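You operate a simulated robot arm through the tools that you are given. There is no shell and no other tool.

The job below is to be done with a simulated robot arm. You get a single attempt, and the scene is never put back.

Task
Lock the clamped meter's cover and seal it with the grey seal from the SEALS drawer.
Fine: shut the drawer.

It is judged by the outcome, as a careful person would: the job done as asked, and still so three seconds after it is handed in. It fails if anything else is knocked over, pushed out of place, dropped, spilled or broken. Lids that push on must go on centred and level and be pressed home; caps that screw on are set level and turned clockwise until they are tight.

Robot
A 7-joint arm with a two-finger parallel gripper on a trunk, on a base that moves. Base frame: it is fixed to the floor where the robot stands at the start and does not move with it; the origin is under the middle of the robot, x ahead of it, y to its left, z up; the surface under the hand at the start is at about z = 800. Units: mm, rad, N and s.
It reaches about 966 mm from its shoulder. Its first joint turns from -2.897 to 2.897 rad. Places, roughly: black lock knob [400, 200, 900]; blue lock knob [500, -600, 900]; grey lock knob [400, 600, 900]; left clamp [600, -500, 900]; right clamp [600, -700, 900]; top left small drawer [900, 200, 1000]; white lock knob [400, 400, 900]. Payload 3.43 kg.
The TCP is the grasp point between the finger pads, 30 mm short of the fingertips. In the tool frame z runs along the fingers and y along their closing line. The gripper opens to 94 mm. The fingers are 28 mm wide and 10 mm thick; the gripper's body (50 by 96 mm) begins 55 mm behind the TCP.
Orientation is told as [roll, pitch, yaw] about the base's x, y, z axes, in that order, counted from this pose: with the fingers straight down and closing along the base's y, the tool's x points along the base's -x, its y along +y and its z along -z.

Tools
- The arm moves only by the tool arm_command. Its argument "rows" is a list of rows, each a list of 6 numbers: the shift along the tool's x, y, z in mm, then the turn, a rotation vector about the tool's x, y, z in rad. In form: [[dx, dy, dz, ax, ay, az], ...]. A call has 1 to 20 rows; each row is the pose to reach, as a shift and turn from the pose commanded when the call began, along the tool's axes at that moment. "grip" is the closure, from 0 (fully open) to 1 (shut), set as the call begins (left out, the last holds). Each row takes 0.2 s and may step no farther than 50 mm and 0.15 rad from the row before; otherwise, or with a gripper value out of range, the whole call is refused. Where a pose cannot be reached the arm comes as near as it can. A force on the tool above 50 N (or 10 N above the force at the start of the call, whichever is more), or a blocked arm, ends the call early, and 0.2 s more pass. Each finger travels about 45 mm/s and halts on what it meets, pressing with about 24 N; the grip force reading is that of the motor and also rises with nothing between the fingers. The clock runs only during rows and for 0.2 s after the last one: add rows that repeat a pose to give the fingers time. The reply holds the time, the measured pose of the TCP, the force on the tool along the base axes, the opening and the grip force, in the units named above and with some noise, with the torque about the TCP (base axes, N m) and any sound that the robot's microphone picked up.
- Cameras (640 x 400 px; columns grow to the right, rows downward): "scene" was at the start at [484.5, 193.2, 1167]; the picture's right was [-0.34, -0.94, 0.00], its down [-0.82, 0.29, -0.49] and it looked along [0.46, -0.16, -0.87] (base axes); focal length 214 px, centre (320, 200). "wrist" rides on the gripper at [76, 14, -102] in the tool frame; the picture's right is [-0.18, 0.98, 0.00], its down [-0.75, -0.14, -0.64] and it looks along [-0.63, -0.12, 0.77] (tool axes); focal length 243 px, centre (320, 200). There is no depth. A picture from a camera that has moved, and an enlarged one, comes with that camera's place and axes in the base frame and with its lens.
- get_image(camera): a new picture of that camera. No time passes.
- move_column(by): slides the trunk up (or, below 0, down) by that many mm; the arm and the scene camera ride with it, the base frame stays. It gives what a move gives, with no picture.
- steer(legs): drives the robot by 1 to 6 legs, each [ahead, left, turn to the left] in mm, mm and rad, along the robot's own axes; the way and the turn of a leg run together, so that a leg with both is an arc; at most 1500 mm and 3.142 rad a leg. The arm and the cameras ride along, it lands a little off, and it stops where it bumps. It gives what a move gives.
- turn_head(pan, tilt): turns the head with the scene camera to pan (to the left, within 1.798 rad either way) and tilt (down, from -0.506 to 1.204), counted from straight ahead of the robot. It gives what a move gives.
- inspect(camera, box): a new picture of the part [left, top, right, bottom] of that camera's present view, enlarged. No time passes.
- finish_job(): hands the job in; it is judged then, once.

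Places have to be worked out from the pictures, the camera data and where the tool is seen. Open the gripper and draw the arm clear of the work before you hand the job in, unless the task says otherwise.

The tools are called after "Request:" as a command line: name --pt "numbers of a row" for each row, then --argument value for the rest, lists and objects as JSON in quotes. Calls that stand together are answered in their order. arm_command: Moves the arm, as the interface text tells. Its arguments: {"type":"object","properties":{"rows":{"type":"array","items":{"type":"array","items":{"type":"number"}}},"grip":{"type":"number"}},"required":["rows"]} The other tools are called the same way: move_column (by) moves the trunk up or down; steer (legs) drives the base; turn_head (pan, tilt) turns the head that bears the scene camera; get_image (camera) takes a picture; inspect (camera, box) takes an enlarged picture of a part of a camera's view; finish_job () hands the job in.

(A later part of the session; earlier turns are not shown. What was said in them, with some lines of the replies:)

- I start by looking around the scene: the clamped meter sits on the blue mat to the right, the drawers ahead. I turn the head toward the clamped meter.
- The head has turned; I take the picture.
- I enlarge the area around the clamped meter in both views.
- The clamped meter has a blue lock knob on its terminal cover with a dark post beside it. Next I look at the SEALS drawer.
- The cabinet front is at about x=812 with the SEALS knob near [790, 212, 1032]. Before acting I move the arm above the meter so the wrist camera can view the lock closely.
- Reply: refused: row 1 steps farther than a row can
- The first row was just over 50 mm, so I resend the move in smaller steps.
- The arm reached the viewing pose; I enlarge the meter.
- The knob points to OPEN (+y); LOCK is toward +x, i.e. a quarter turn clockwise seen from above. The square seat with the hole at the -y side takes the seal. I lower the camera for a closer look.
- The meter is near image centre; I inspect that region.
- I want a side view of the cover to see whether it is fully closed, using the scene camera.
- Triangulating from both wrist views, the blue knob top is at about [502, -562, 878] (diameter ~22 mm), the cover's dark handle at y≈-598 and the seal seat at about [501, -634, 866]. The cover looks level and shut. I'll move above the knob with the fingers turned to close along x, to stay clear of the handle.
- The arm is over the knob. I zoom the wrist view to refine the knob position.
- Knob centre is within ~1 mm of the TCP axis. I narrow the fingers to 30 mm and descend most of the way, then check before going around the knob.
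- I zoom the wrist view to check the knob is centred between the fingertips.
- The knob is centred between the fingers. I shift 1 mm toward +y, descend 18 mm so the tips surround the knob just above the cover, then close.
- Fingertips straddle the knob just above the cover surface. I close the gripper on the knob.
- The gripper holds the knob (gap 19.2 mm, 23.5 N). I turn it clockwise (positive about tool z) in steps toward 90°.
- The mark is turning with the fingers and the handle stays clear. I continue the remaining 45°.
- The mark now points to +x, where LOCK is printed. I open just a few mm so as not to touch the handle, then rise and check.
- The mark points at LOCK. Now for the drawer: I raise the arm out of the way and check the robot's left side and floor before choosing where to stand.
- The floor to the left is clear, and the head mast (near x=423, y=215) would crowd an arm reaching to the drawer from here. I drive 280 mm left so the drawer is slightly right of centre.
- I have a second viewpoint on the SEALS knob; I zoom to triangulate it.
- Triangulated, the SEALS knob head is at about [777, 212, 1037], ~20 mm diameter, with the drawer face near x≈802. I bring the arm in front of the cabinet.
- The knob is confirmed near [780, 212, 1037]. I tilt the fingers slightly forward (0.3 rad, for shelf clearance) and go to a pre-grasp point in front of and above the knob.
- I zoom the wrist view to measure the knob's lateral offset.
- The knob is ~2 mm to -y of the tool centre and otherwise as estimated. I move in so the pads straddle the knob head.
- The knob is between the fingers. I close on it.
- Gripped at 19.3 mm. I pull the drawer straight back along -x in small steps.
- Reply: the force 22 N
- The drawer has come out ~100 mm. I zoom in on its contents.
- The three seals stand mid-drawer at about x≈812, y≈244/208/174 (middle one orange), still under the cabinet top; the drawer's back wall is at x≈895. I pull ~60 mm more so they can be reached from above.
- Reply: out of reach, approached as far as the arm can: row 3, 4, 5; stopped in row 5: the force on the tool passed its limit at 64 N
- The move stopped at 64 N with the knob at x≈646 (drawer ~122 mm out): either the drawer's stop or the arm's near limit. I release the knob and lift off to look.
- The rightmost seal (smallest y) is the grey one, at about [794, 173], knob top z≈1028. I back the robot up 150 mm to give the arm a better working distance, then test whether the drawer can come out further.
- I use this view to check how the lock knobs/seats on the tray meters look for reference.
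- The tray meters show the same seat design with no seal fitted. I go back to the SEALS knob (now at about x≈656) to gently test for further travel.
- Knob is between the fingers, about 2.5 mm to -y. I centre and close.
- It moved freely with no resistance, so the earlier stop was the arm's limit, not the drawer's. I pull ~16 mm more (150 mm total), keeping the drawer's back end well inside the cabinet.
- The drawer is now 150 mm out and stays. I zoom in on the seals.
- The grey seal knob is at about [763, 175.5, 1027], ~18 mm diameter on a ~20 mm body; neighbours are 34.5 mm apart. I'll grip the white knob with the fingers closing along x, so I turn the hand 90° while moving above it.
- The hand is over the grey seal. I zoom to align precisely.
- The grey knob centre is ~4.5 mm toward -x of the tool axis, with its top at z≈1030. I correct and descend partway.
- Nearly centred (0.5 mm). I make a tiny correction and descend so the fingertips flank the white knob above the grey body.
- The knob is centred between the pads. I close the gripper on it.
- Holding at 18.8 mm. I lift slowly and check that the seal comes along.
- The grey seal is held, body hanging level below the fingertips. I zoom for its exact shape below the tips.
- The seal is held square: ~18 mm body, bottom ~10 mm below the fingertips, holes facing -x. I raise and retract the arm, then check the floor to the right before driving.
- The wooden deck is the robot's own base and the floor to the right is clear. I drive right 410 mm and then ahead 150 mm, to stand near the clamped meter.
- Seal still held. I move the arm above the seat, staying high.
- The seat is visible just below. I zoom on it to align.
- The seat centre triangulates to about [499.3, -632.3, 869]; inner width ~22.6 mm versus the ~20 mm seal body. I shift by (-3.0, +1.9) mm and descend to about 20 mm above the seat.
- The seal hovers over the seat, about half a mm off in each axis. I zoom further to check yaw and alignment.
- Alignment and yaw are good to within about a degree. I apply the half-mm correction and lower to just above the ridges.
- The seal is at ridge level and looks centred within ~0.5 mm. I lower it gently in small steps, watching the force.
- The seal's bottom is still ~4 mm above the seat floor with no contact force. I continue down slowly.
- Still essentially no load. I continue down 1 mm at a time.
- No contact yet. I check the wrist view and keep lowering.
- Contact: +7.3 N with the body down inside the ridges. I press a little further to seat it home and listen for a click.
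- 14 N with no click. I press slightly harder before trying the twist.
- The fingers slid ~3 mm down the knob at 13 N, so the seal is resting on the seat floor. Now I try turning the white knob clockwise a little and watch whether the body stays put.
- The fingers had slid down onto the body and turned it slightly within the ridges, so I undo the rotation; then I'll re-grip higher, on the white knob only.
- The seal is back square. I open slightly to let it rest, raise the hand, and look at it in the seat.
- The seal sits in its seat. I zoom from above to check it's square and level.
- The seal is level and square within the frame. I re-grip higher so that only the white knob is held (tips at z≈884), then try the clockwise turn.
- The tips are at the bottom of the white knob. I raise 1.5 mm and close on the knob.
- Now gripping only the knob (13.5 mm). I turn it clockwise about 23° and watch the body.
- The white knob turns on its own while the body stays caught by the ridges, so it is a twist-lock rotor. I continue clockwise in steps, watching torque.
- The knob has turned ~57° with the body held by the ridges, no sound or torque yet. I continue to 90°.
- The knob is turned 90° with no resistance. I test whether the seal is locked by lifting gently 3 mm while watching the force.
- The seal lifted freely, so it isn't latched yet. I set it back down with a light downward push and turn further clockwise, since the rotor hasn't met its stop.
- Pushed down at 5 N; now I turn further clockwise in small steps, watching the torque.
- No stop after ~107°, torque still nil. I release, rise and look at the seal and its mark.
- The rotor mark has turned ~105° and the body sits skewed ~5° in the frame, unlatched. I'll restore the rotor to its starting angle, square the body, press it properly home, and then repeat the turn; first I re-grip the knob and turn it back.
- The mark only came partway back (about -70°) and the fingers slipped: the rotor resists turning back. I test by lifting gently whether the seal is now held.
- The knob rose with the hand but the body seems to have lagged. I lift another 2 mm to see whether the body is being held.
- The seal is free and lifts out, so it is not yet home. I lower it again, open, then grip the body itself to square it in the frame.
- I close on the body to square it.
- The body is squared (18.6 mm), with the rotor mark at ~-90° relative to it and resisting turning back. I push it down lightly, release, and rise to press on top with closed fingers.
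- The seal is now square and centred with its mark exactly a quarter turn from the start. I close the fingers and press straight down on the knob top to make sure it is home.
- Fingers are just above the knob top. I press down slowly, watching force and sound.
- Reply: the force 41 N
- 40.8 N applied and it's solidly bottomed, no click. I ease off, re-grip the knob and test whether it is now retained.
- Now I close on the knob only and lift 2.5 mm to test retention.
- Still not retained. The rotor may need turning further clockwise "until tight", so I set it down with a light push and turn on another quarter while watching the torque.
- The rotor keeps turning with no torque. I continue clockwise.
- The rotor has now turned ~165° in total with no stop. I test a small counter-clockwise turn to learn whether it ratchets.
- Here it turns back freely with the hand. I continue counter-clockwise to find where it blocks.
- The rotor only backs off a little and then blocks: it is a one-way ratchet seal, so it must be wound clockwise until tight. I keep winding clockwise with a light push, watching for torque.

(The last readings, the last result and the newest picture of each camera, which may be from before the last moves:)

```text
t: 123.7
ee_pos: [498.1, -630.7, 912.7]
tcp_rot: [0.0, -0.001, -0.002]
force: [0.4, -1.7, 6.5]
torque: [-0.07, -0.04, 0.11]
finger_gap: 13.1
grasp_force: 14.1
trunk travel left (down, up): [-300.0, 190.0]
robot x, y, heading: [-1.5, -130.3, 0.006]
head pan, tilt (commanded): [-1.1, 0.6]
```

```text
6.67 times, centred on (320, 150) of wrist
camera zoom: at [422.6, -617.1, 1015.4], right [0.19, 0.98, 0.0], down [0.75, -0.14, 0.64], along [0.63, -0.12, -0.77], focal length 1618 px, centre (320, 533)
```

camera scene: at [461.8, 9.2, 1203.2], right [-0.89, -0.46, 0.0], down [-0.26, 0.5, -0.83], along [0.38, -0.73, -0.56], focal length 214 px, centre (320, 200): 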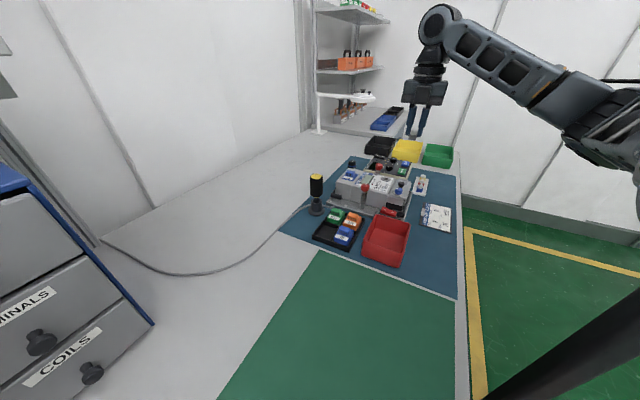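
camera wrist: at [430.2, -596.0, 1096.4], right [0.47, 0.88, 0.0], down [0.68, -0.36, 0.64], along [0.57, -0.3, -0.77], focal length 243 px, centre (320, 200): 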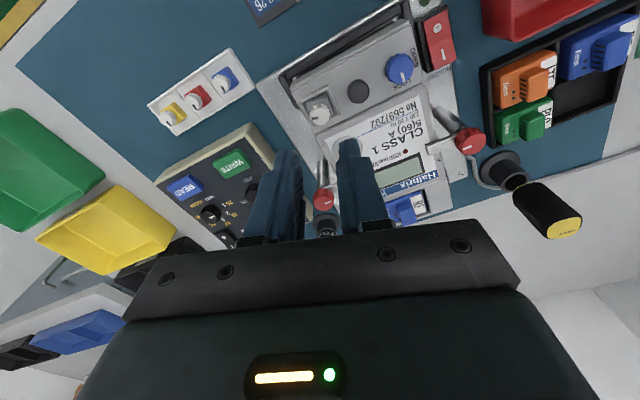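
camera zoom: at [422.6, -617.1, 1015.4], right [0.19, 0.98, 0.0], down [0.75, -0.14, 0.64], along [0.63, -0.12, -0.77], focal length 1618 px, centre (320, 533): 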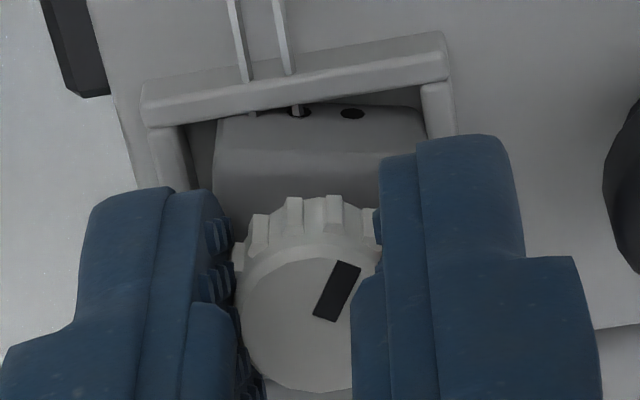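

A seal wire has now appeared from the holes and the torque has risen to 0.11 N·m: the seal has gone tight. I release and raise to check.

Request:
arm_command --pt "0 0 -0.5 0 0 0" --pt "0 0 -0.5 0 0 0" --pt "0 0 -0.5 0 0 0" --grip 0.74

Request:
arm_command --pt "0 0 -15 0 0 0" --pt "0 0 -35 0 0 0" --pt "0 0 -60 0 0 0" --pt "0 0 -90 0 0 0"

Request:
get_image --camera "wrist"

Request:
inspect --camera "wrist" --box '[272, 70, 368, 130]'

Request:
inspect --camera "scene" --box '[372, 160, 436, 200]'

```text
t: 124.5
ee_pos: [498.4, -631.4, 913.0]
tcp_rot: [0.001, 0.0, -0.001]
force: [0.5, 0.6, -0.2]
torque: [-0.03, 0.02, -0.01]
finger_gap: 24.0
grasp_force: 0.0
trunk travel left (down, up): [-300.0, 190.0]
robot x, y, heading: [0.1, -128.6, 0.002]
head pan, tilt (commanded): [-1.1, 0.6]
```

```text
t: 125.5
ee_pos: [499.1, -630.0, 1004.2]
tcp_rot: [0.001, 0.002, -0.001]
force: [0.1, -0.6, 0.0]
torque: [0.01, 0.01, 0.03]
finger_gap: 24.4
grasp_force: 0.0
trunk travel left (down, up): [-300.0, 190.0]
robot x, y, heading: [-1.2, -133.2, 0.005]
head pan, tilt (commanded): [-1.1, 0.6]
```

```text
taken
camera wrist: at [422.8, -618.2, 1106.0], right [0.18, 0.98, 0.0], down [0.75, -0.14, 0.64], along [0.63, -0.12, -0.77], focal length 243 px, centre (320, 200)
```

wrist: 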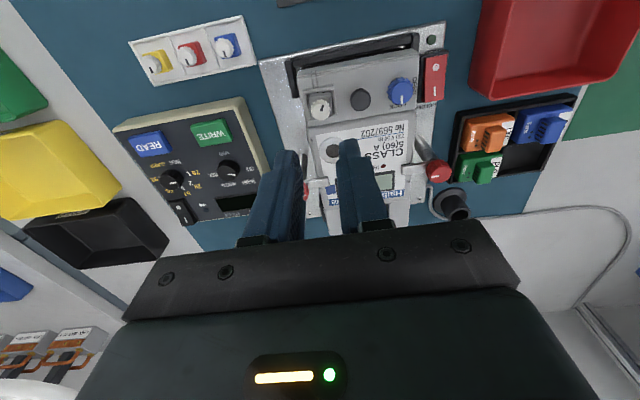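

```text
6.67 times, centred on (320, 100) of wrist
camera zoom: at [422.8, -618.2, 1106.0], right [0.18, 0.98, 0.0], down [0.75, -0.14, 0.64], along [0.63, -0.12, -0.77], focal length 1618 px, centre (320, 867)
```

zoom: 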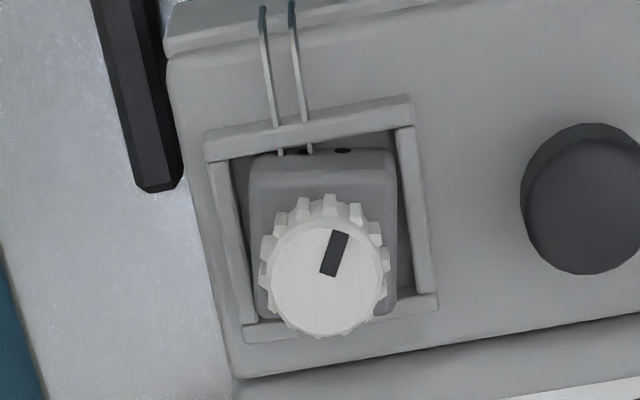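

```text
10.00 times, centred on (404, 180) of scene
camera zoom: at [461.9, 9.2, 1203.0], right [-0.89, -0.46, 0.0], down [-0.26, 0.5, -0.82], along [0.38, -0.73, -0.57], focal length 2145 px, centre (-520, 400)
```

zoom: 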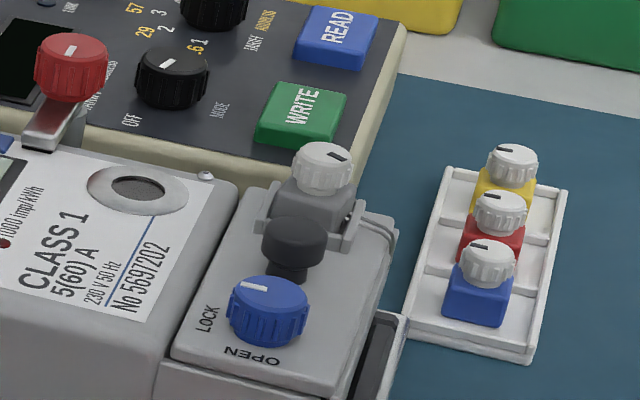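

The seal's wire loop is now run over the cover edge and the rotor is wound past half a turn. I re-grip once more to confirm it's fully tight (a further small clockwise turn should resist).

Request:
arm_command --pt "0 0 40 0 0 0" --pt "0 0 75 0 0 0" --pt "0 0 85 0 0 0" --pt "0 0 89 0 0 0" --pt "0 0 89 0 0 0"

Request:
arm_command --pt "0 0 0 0 0 0" --pt "0 0 0 0 0 0" --pt "0 0 0 0 0 0" --grip 1.0

Request:
inspect --camera "wrist" --box '[272, 120, 368, 180]'

Request:
arm_command --pt "0 0 0 0 0 0.08" --pt "0 0 0 0 0 0.16" --pt "0 0 0 0 0 0.24" --pt "0 0 0 0 0 0.24"

Request:
inspect --camera "wrist" --box '[272, 120, 368, 180]'

```text
t: 126.7
ee_pos: [497.7, -631.7, 913.5]
tcp_rot: [0.0, 0.001, 0.0]
force: [0.0, 0.0, 0.8]
torque: [0.0, 0.01, 0.0]
finger_gap: 24.5
grasp_force: 0.1
trunk travel left (down, up): [-300.0, 190.0]
robot x, y, heading: [-2.1, -127.0, 0.005]
head pan, tilt (commanded): [-1.1, 0.6]
```

```text
t: 127.5
ee_pos: [499.3, -630.5, 914.6]
tcp_rot: [0.0, 0.001, -0.001]
force: [-0.8, -0.5, 0.5]
torque: [-0.02, -0.02, -0.01]
finger_gap: 12.1
grasp_force: 14.4
trunk travel left (down, up): [-300.0, 190.0]
robot x, y, heading: [0.9, -127.5, 0.006]
head pan, tilt (commanded): [-1.1, 0.6]
```

```text
6.67 times, centred on (320, 150) of wrist
camera zoom: at [423.1, -617.4, 1017.0], right [0.18, 0.98, 0.0], down [0.75, -0.14, 0.64], along [0.63, -0.12, -0.77], focal length 1618 px, centre (320, 533)
```

zoom: 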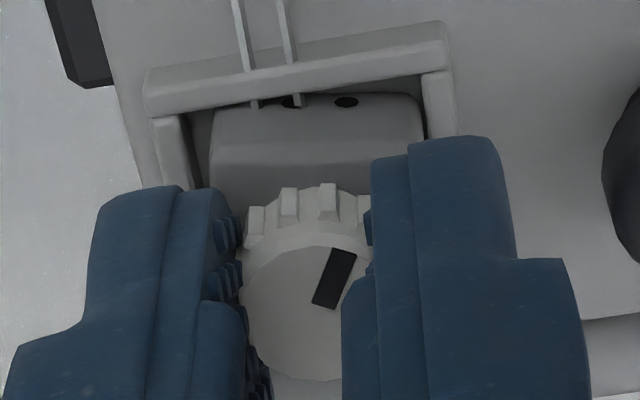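

```text
t: 128.5
ee_pos: [498.7, -631.4, 913.9]
tcp_rot: [0.0, 0.001, -0.24]
force: [0.6, -1.5, 1.0]
torque: [-0.07, -0.01, 0.04]
finger_gap: 13.7
grasp_force: 13.6
trunk travel left (down, up): [-300.0, 190.0]
robot x, y, heading: [-0.6, -130.2, -0.0]
head pan, tilt (commanded): [-1.1, 0.6]
```

```text
6.67 times, centred on (320, 150) of wrist
camera zoom: at [428.4, -599.7, 1017.0], right [0.41, 0.91, 0.0], down [0.7, -0.32, 0.64], along [0.58, -0.27, -0.77], focal length 1618 px, centre (320, 533)
```

zoom: 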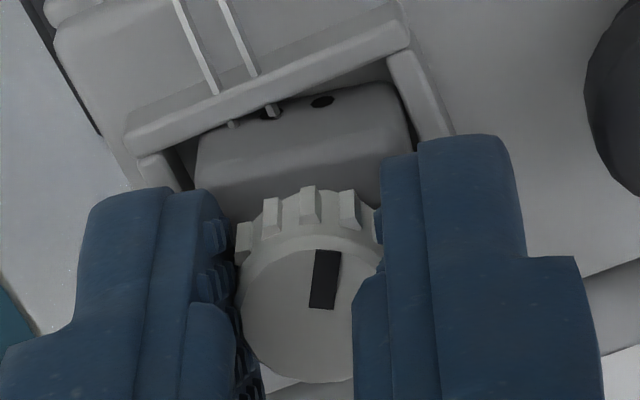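

The rotor no longer turns; the fingers slipped over its ribs, so the seal is tight. I release, rise clear and take a final look at the meter.

Request:
arm_command --pt "0 0 0 0 0 0" --pt "0 0 0 0 0 0" --pt "0 0 0 0 0 0" --grip 0.74

Request:
arm_command --pt "0 0 -15 0 0 0" --pt "0 0 -35 0 0 0.08" --pt "0 0 -60 0 0 0" --pt "0 0 -90 0 0 -0.1" --pt "0 0 -110 0 0 -0.24"

Request:
inspect --camera "wrist" --box '[256, 60, 416, 160]'

Request:
inspect --camera "scene" --box '[372, 160, 436, 200]'

```text
t: 129.3
ee_pos: [498.3, -631.8, 914.8]
tcp_rot: [0.0, -0.001, -0.239]
force: [0.8, 0.4, -0.1]
torque: [0.02, 0.01, 0.0]
finger_gap: 24.3
grasp_force: 0.0
trunk travel left (down, up): [-300.0, 190.0]
robot x, y, heading: [0.5, -130.1, 0.004]
head pan, tilt (commanded): [-1.1, 0.6]
```

```text
t: 130.5
ee_pos: [498.5, -631.6, 1025.6]
tcp_rot: [0.0, 0.001, 0.0]
force: [0.3, -0.3, -0.6]
torque: [-0.01, -0.01, 0.03]
finger_gap: 24.2
grasp_force: 0.0
trunk travel left (down, up): [-300.0, 190.0]
robot x, y, heading: [-1.8, -127.6, 0.001]
head pan, tilt (commanded): [-1.1, 0.6]
```

```text
4.00 times, centred on (336, 110) of wrist
camera zoom: at [422.6, -617.7, 1127.7], right [0.18, 0.98, 0.0], down [0.75, -0.14, 0.64], along [0.63, -0.12, -0.77], focal length 970 px, centre (256, 560)
```

zoom: 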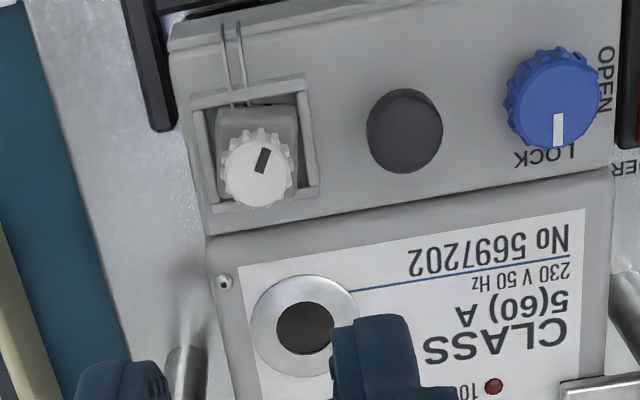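

```text
10.00 times, centred on (404, 180) of scene
camera zoom: at [461.8, 9.2, 1203.1], right [-0.89, -0.46, 0.0], down [-0.26, 0.5, -0.82], along [0.38, -0.73, -0.57], focal length 2145 px, centre (-520, 400)
```

zoom: 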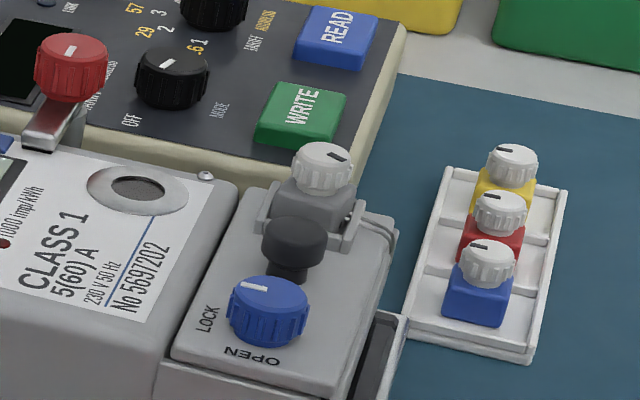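

Seal fitted with its wire, and the knob points to LOCK. I zoom on the lock knob to verify its angle precisely.

Request:
inspect --camera "wrist" --box '[372, 65, 420, 95]'

```text
13.33 times, centred on (396, 80) of wrist
camera zoom: at [422.6, -617.7, 1127.7], right [0.18, 0.98, 0.0], down [0.75, -0.14, 0.64], along [0.63, -0.12, -0.77], focal length 3235 px, centre (-693, 1800)
```

zoom: 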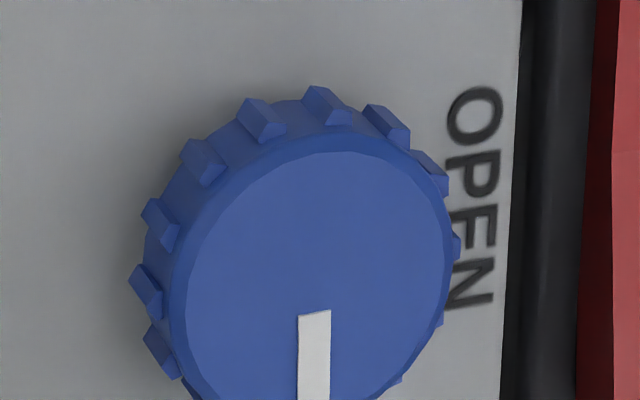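

The mark is exactly on LOCK. Now I'll shut the drawer: first raise the arm and bring it in front of the robot for driving.

Request:
arm_command --pt "0 0 -45 0 0 0" --pt "0 0 -90 0 0 0" --pt "0 10 -130 0 0 0" --pt "-10 50 -150 0 0 0" --pt "-20 95 -160 0 0 0" --pt "-30 140 -165 0 0 0" --pt "-40 185 -165 0 0 0" --pt "-50 230 -165 0 0 0" --pt "-60 275 -165 0 0 0" --pt "-70 320 -165 0 0 0" --pt "-80 365 -165 0 0 0" --pt "-92 405 -165 0 0 0" --pt "-104 430 -165 0 0 0"

Request:
steer --legs '[[-150, 0, 0], [0, 410, 0]]'

Request:
turn_head --pan -0.6 --tilt 0.5

Request:
get_image --camera "scene"

Request:
get_image --camera "wrist"

```text
t: 133.3
ee_pos: [602.4, -201.4, 1189.1]
tcp_rot: [-0.001, 0.0, -0.002]
force: [-0.5, -0.1, -0.2]
torque: [0.02, -0.03, -0.01]
finger_gap: 24.2
grasp_force: 0.1
trunk travel left (down, up): [-300.0, 190.0]
robot x, y, heading: [-2.6, -128.7, -0.0]
head pan, tilt (commanded): [-1.1, 0.6]
```

```text
t: 136.8
ee_pos: [451.8, 209.8, 1188.9]
tcp_rot: [0.001, 0.001, 0.001]
force: [0.0, -0.8, 0.7]
torque: [0.04, 0.01, -0.01]
finger_gap: 24.4
grasp_force: 0.1
trunk travel left (down, up): [-300.0, 190.0]
robot x, y, heading: [-153.4, 283.7, 0.003]
head pan, tilt (commanded): [-1.1, 0.6]
```

```text
t: 137.7
ee_pos: [452.1, 210.4, 1188.9]
tcp_rot: [0.0, -0.001, 0.0]
force: [-0.1, 0.2, -0.9]
torque: [0.0, -0.04, 0.03]
finger_gap: 24.2
grasp_force: 0.0
trunk travel left (down, up): [-300.0, 190.0]
robot x, y, heading: [-154.1, 280.8, 0.005]
head pan, tilt (commanded): [-0.6, 0.499]
```

```text
taken
camera scene: at [344.3, 447.2, 1212.2], right [-0.56, -0.83, 0.0], down [-0.4, 0.27, -0.88], along [0.73, -0.49, -0.48], focal length 214 px, centre (320, 200)
```

scene: 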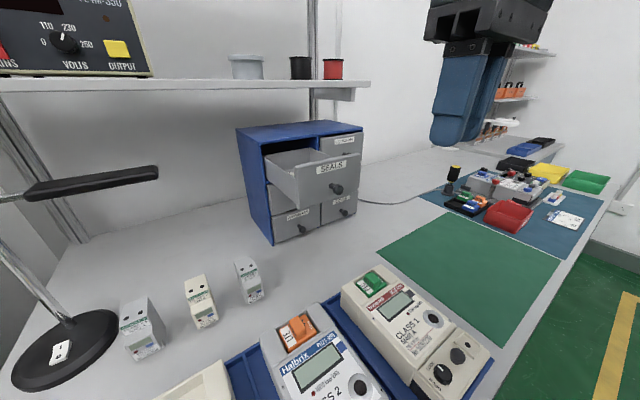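

```text
taken
camera wrist: at [375.5, 223.7, 1291.3], right [0.18, 0.98, 0.0], down [0.75, -0.14, 0.64], along [0.63, -0.12, -0.77], focal length 243 px, centre (320, 200)
```

wrist: 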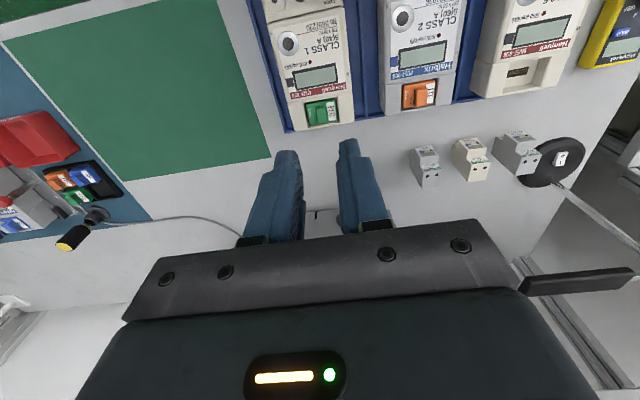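

The drawer is still open as left. I tilt the fingers forward and approach the SEALS knob at about [628, 210, 1037].

Request:
arm_command --pt "-28 0 18 0 -0.1 0" --pt "-57 0 37 0 -0.2 0" --pt "-85 0.3 55 0 -0.3 0" --pt "-113.5 0.5 74 0 -0.3 0" --pt "-113.5 0.5 74 0 -0.3 0" --grip 0.4

Request:
get_image --camera "wrist"

Request:
inspect --camera "wrist" --box '[272, 130, 384, 200]'

```text
t: 138.9
ee_pos: [564.3, 209.6, 1115.7]
tcp_rot: [-0.001, -0.301, 0.002]
force: [-0.3, -0.8, -1.3]
torque: [0.0, -0.01, 0.0]
finger_gap: 56.4
grasp_force: 0.0
trunk travel left (down, up): [-300.0, 190.0]
robot x, y, heading: [-151.5, 277.2, 0.004]
head pan, tilt (commanded): [-0.6, 0.499]
```

```text
taken
camera wrist: at [462.2, 224.0, 1191.7], right [0.18, 0.98, 0.05], down [0.53, -0.14, 0.84], along [0.83, -0.12, -0.55], focal length 243 px, centre (320, 200)
```

wrist: 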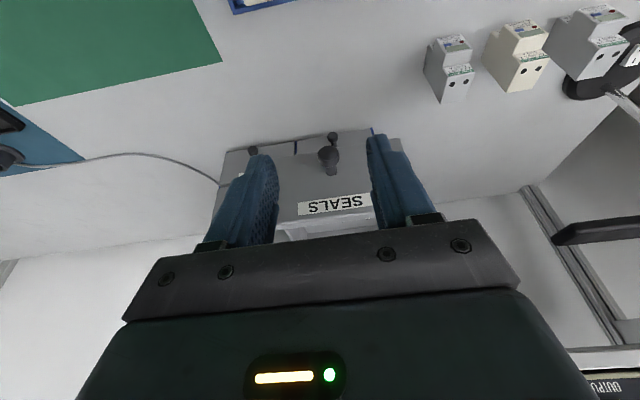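

```text
5.71 times, centred on (328, 165) of wrist
camera zoom: at [462.2, 224.0, 1191.7], right [0.18, 0.98, 0.05], down [0.53, -0.14, 0.84], along [0.83, -0.12, -0.55], focal length 1386 px, centre (274, 400)
```

zoom: 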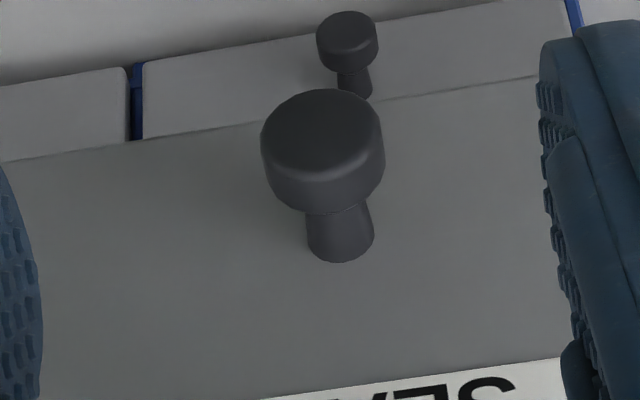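

Knob is on line. I move in around it and close.

Request:
arm_command --pt "-7 0.5 22 0 0 0" --pt "-14 0.5 44 0 0 0" --pt "-21 0.5 66 0 0 0" --pt "-28.1 0.5 87 0 0 0" --pt "-28.1 0.5 87 0 0 0"

Request:
get_image --camera "wrist"

Request:
arm_command --pt "0 0 0 0 0 0" --pt "0 0 0 0 0 0" --pt "0 0 0 0 0 0" --pt "0 0 0 0 0 0" --grip 1.0

```text
t: 140.1
ee_pos: [618.4, 210.1, 1041.7]
tcp_rot: [0.0, -0.302, 0.001]
force: [0.6, 0.2, 0.0]
torque: [0.02, 0.02, 0.01]
finger_gap: 56.3
grasp_force: 0.0
trunk travel left (down, up): [-300.0, 190.0]
robot x, y, heading: [-149.7, 282.8, 0.004]
head pan, tilt (commanded): [-0.6, 0.499]
```

```text
taken
camera wrist: at [515.6, 224.6, 1115.9], right [0.17, 0.98, 0.05], down [0.53, -0.14, 0.84], along [0.83, -0.12, -0.55], focal length 243 px, centre (320, 200)
```

wrist: 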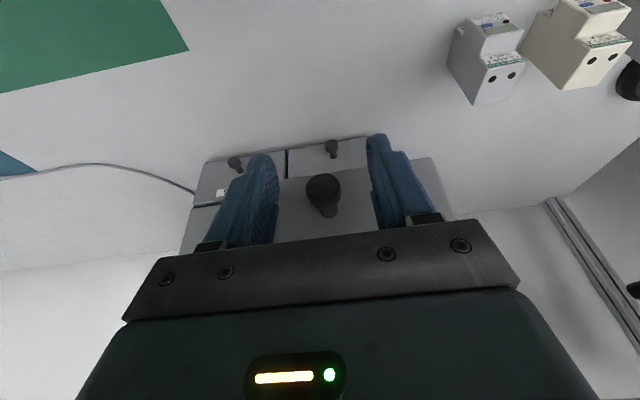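

```text
t: 141.1
ee_pos: [617.2, 211.0, 1039.6]
tcp_rot: [0.0, -0.3, 0.001]
force: [0.7, 4.3, -0.6]
torque: [0.01, -0.14, 0.07]
finger_gap: 20.0
grasp_force: 45.7
trunk travel left (down, up): [-300.0, 190.0]
robot x, y, heading: [-155.2, 275.3, 0.007]
head pan, tilt (commanded): [-0.6, 0.499]
```

Gripped. I push the drawer in along +x, 130 mm first.

Request:
arm_command --pt "-9.6 0 3 0 0 0" --pt "-21 0 6.5 0 0 0" --pt "-33.4 0 10.3 0 0 0" --pt "-47.8 0 14.8 0 0 0" --pt "-62 0 19.2 0 0 0" --pt "-76.4 0 23.6 0 0 0" --pt "-90.7 0 28.1 0 0 0" --pt "-105 0 32.5 0 0 0" --pt "-115 0 35.6 0 0 0" --pt "-124.2 0 38.4 0 0 0" --pt "-124.2 0 38.4 0 0 0"

Request:
get_image --camera "scene"

```text
t: 143.5
ee_pos: [747.4, 210.1, 1041.0]
tcp_rot: [0.0, -0.303, 0.002]
force: [0.4, 8.6, 10.2]
torque: [0.02, 0.05, 0.01]
finger_gap: 19.9
grasp_force: 44.6
trunk travel left (down, up): [-300.0, 190.0]
robot x, y, heading: [-152.9, 280.9, 0.007]
head pan, tilt (commanded): [-0.6, 0.499]
```

```text
taken
camera scene: at [344.1, 447.6, 1212.3], right [-0.56, -0.83, 0.0], down [-0.4, 0.27, -0.88], along [0.73, -0.49, -0.48], focal length 214 px, centre (320, 200)
```

scene: 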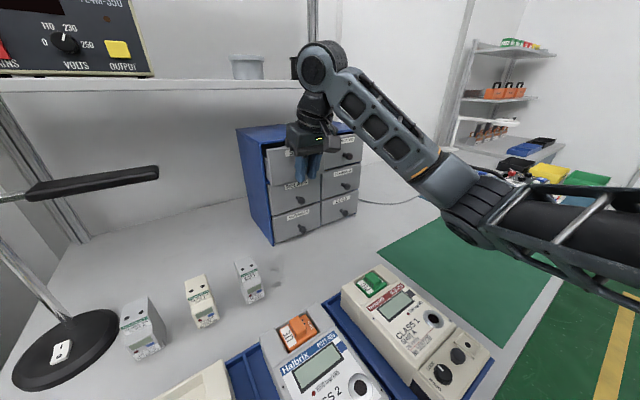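

The drawer is nearly shut, ~20 mm to go. I push the rest in small steps until it meets the stop.

Request:
arm_command --pt "-4.8 0 1.5 0 0 0" --pt "-9.6 0 3 0 0 0" --pt "-14.3 0 4.4 0 0 0" --pt "-19.1 0 5.9 0 0 0" --pt "-21 0 6.5 0 0 0" --pt "-21 0 6.5 0 0 0"

Request:
inspect --camera "scene" --box '[225, 110, 385, 210]'

```text
t: 144.9
ee_pos: [769.3, 210.0, 1040.0]
tcp_rot: [0.0, -0.3, 0.002]
force: [-16.7, 3.6, 10.2]
torque: [0.02, -0.03, 0.0]
finger_gap: 19.9
grasp_force: 45.6
trunk travel left (down, up): [-300.0, 190.0]
robot x, y, heading: [-153.9, 282.1, 0.003]
head pan, tilt (commanded): [-0.6, 0.499]
```

```text
4.00 times, centred on (305, 160) of scene
camera zoom: at [343.5, 447.4, 1212.6], right [-0.56, -0.83, 0.0], down [-0.4, 0.27, -0.88], along [0.73, -0.49, -0.48], focal length 858 px, centre (380, 360)
```

zoom: 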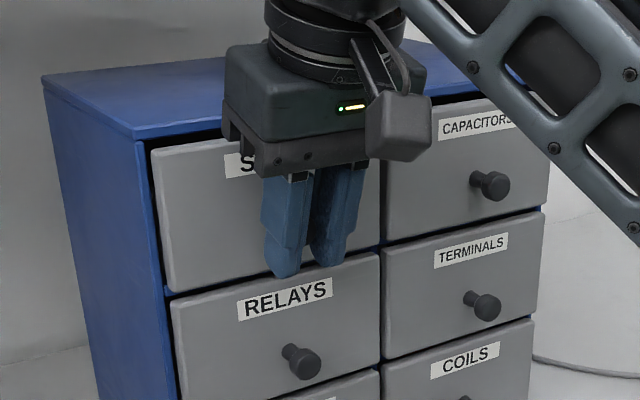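

The drawer has met its stop (-16.7 N) and is flush with the others. I release the knob and back the arm away.

Request:
arm_command --pt "1.2 0 -0.4 0 0 0" --pt "1.2 0 -0.4 0 0 0" --pt "1.2 0 -0.4 0 0 0" --pt "1.2 0 -0.4 0 0 0" --grip 0.4

Request:
arm_command --pt "15 0 -25 0 0 0" --pt "35 0 -55 0 0 0" --pt "60 0 -85 0 0 0" --pt "90 0 -115 0 0 0" --pt "125 0 -140 0 0 0" --pt "165 0 -160 0 0 0" --grip 0.0

Request:
get_image --camera "scene"

Request:
inspect --camera "scene" --box '[225, 110, 385, 210]'

```text
t: 145.9
ee_pos: [766.8, 210.8, 1040.8]
tcp_rot: [0.001, -0.3, 0.003]
force: [-0.7, 0.2, 0.9]
torque: [-0.01, -0.06, 0.02]
finger_gap: 56.6
grasp_force: 0.1
trunk travel left (down, up): [-300.0, 190.0]
robot x, y, heading: [-156.4, 281.3, 0.001]
head pan, tilt (commanded): [-0.6, 0.499]
```

```text
t: 147.3
ee_pos: [562.8, 211.9, 1143.6]
tcp_rot: [-0.001, -0.298, 0.003]
force: [0.5, -0.7, -0.5]
torque: [-0.03, 0.01, 0.01]
finger_gap: 94.2
grasp_force: 0.1
trunk travel left (down, up): [-300.0, 190.0]
robot x, y, heading: [-152.6, 280.4, 0.006]
head pan, tilt (commanded): [-0.6, 0.499]
```

```text
taken
camera scene: at [344.7, 447.5, 1212.0], right [-0.56, -0.83, 0.0], down [-0.4, 0.27, -0.88], along [0.73, -0.49, -0.48], focal length 214 px, centre (320, 200)
```

scene: 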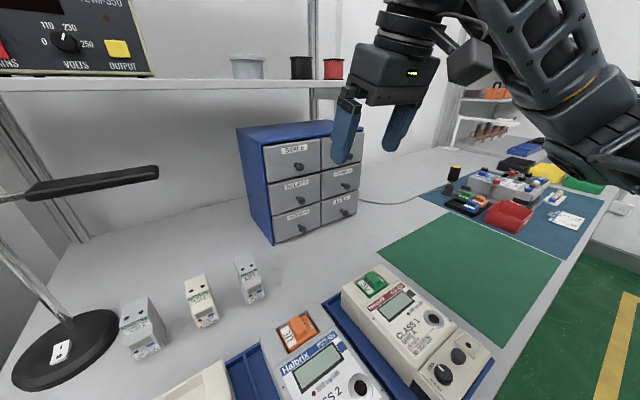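

```text
4.00 times, centred on (305, 160) of scene
camera zoom: at [344.7, 447.5, 1212.0], right [-0.56, -0.83, 0.0], down [-0.4, 0.27, -0.88], along [0.73, -0.49, -0.48], focal length 858 px, centre (380, 360)
```

zoom: 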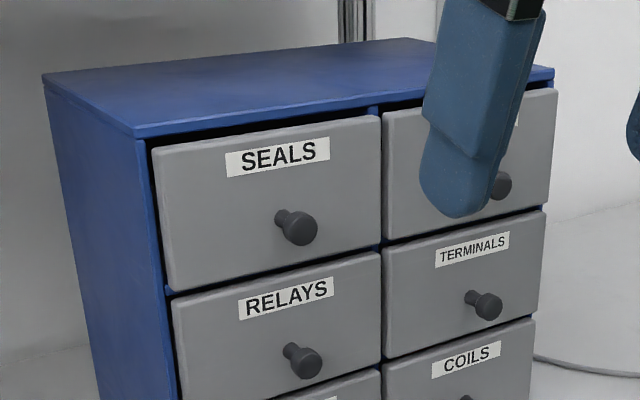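

The drawer is shut. I make a last check of the sealed meter from here before handing in.

Request:
turn_head --pan -0.95 --tilt 0.5

Request:
get_image --camera "scene"

```text
t: 148.2
ee_pos: [563.0, 210.8, 1145.1]
tcp_rot: [-0.001, -0.299, 0.004]
force: [0.0, -0.3, -0.2]
torque: [-0.01, 0.0, 0.03]
finger_gap: 93.8
grasp_force: 0.0
trunk travel left (down, up): [-300.0, 190.0]
robot x, y, heading: [-149.5, 279.4, 0.004]
head pan, tilt (commanded): [-0.949, 0.499]
```

```text
taken
camera scene: at [322.4, 424.6, 1212.2], right [-0.81, -0.59, 0.0], down [-0.28, 0.39, -0.88], along [0.51, -0.71, -0.48], focal length 214 px, centre (320, 200)
```

scene: 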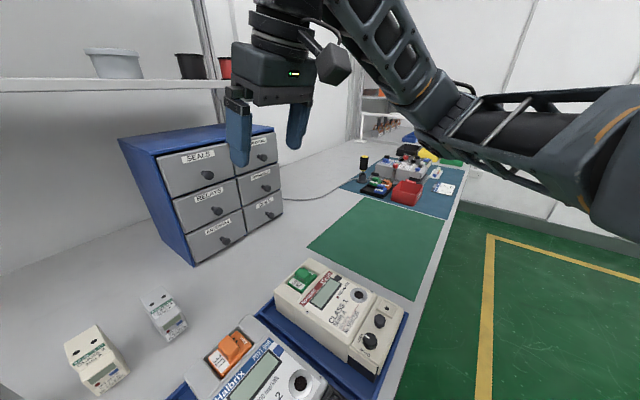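

Request:
inspect --camera "scene" --box '[380, 145, 460, 195]'

Request:
inspect --camera "scene" --box '[408, 153, 440, 173]'

```text
8.00 times, centred on (420, 170) of scene
camera zoom: at [322.4, 424.6, 1212.2], right [-0.81, -0.59, 0.0], down [-0.28, 0.39, -0.88], along [0.51, -0.71, -0.48], focal length 1716 px, centre (-480, 440)
```

zoom: 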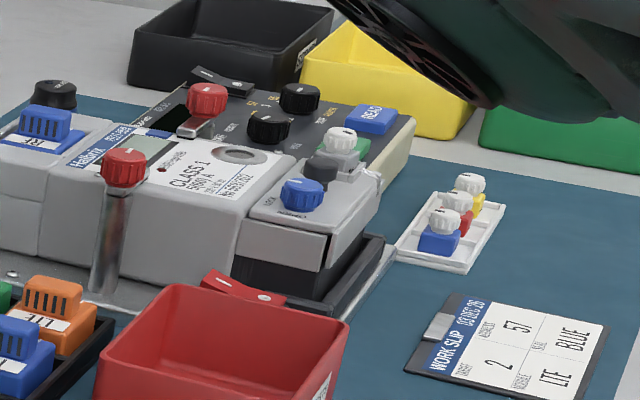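

```text
16.00 times, centred on (424, 163) of scene
camera zoom: at [322.4, 424.6, 1212.2], right [-0.81, -0.59, 0.0], down [-0.28, 0.39, -0.88], along [0.51, -0.71, -0.48], focal length 3432 px, centre (-1344, 792)
```

zoom: 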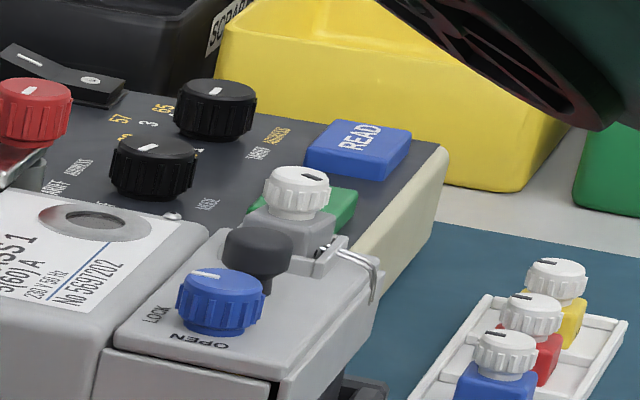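

The grey seal is in its seat with its wire over the cover edge and the lock knob points to LOCK. The drawer is shut, the gripper open and the arm clear, and I see nothing else moved, so I hand the job in.

Request:
finish_job

```text
The job is handed in.
```

The clamped meter's cover is locked and sealed with the grey seal from the SEALS drawer, and the drawer is shut again. The job has been handed in.

- **Lock:** I turned the blue knob a quarter turn from OPEN. Its mark now points straight at LOCK.
- **Seal:** The grey seal sits level in its frame on the cover, turned a few degrees from square. I wound its knob clockwise until it would not turn further. Its wire now runs over the cover edge.
- **Seal attempts:** It took several tries to get the seal tight. I turned it, pressed it down and lifted it a few millimetres more than once before the wire appeared.
- **Drawer:** It is pushed in until it stopped, flush with the others. The orange and green seals are still inside.

The work slip on the bench calls for a blue seal. I followed your instruction and used the grey one.

In the last pictures nothing else looked moved, and the gripper was open with the arm clear when I handed in.
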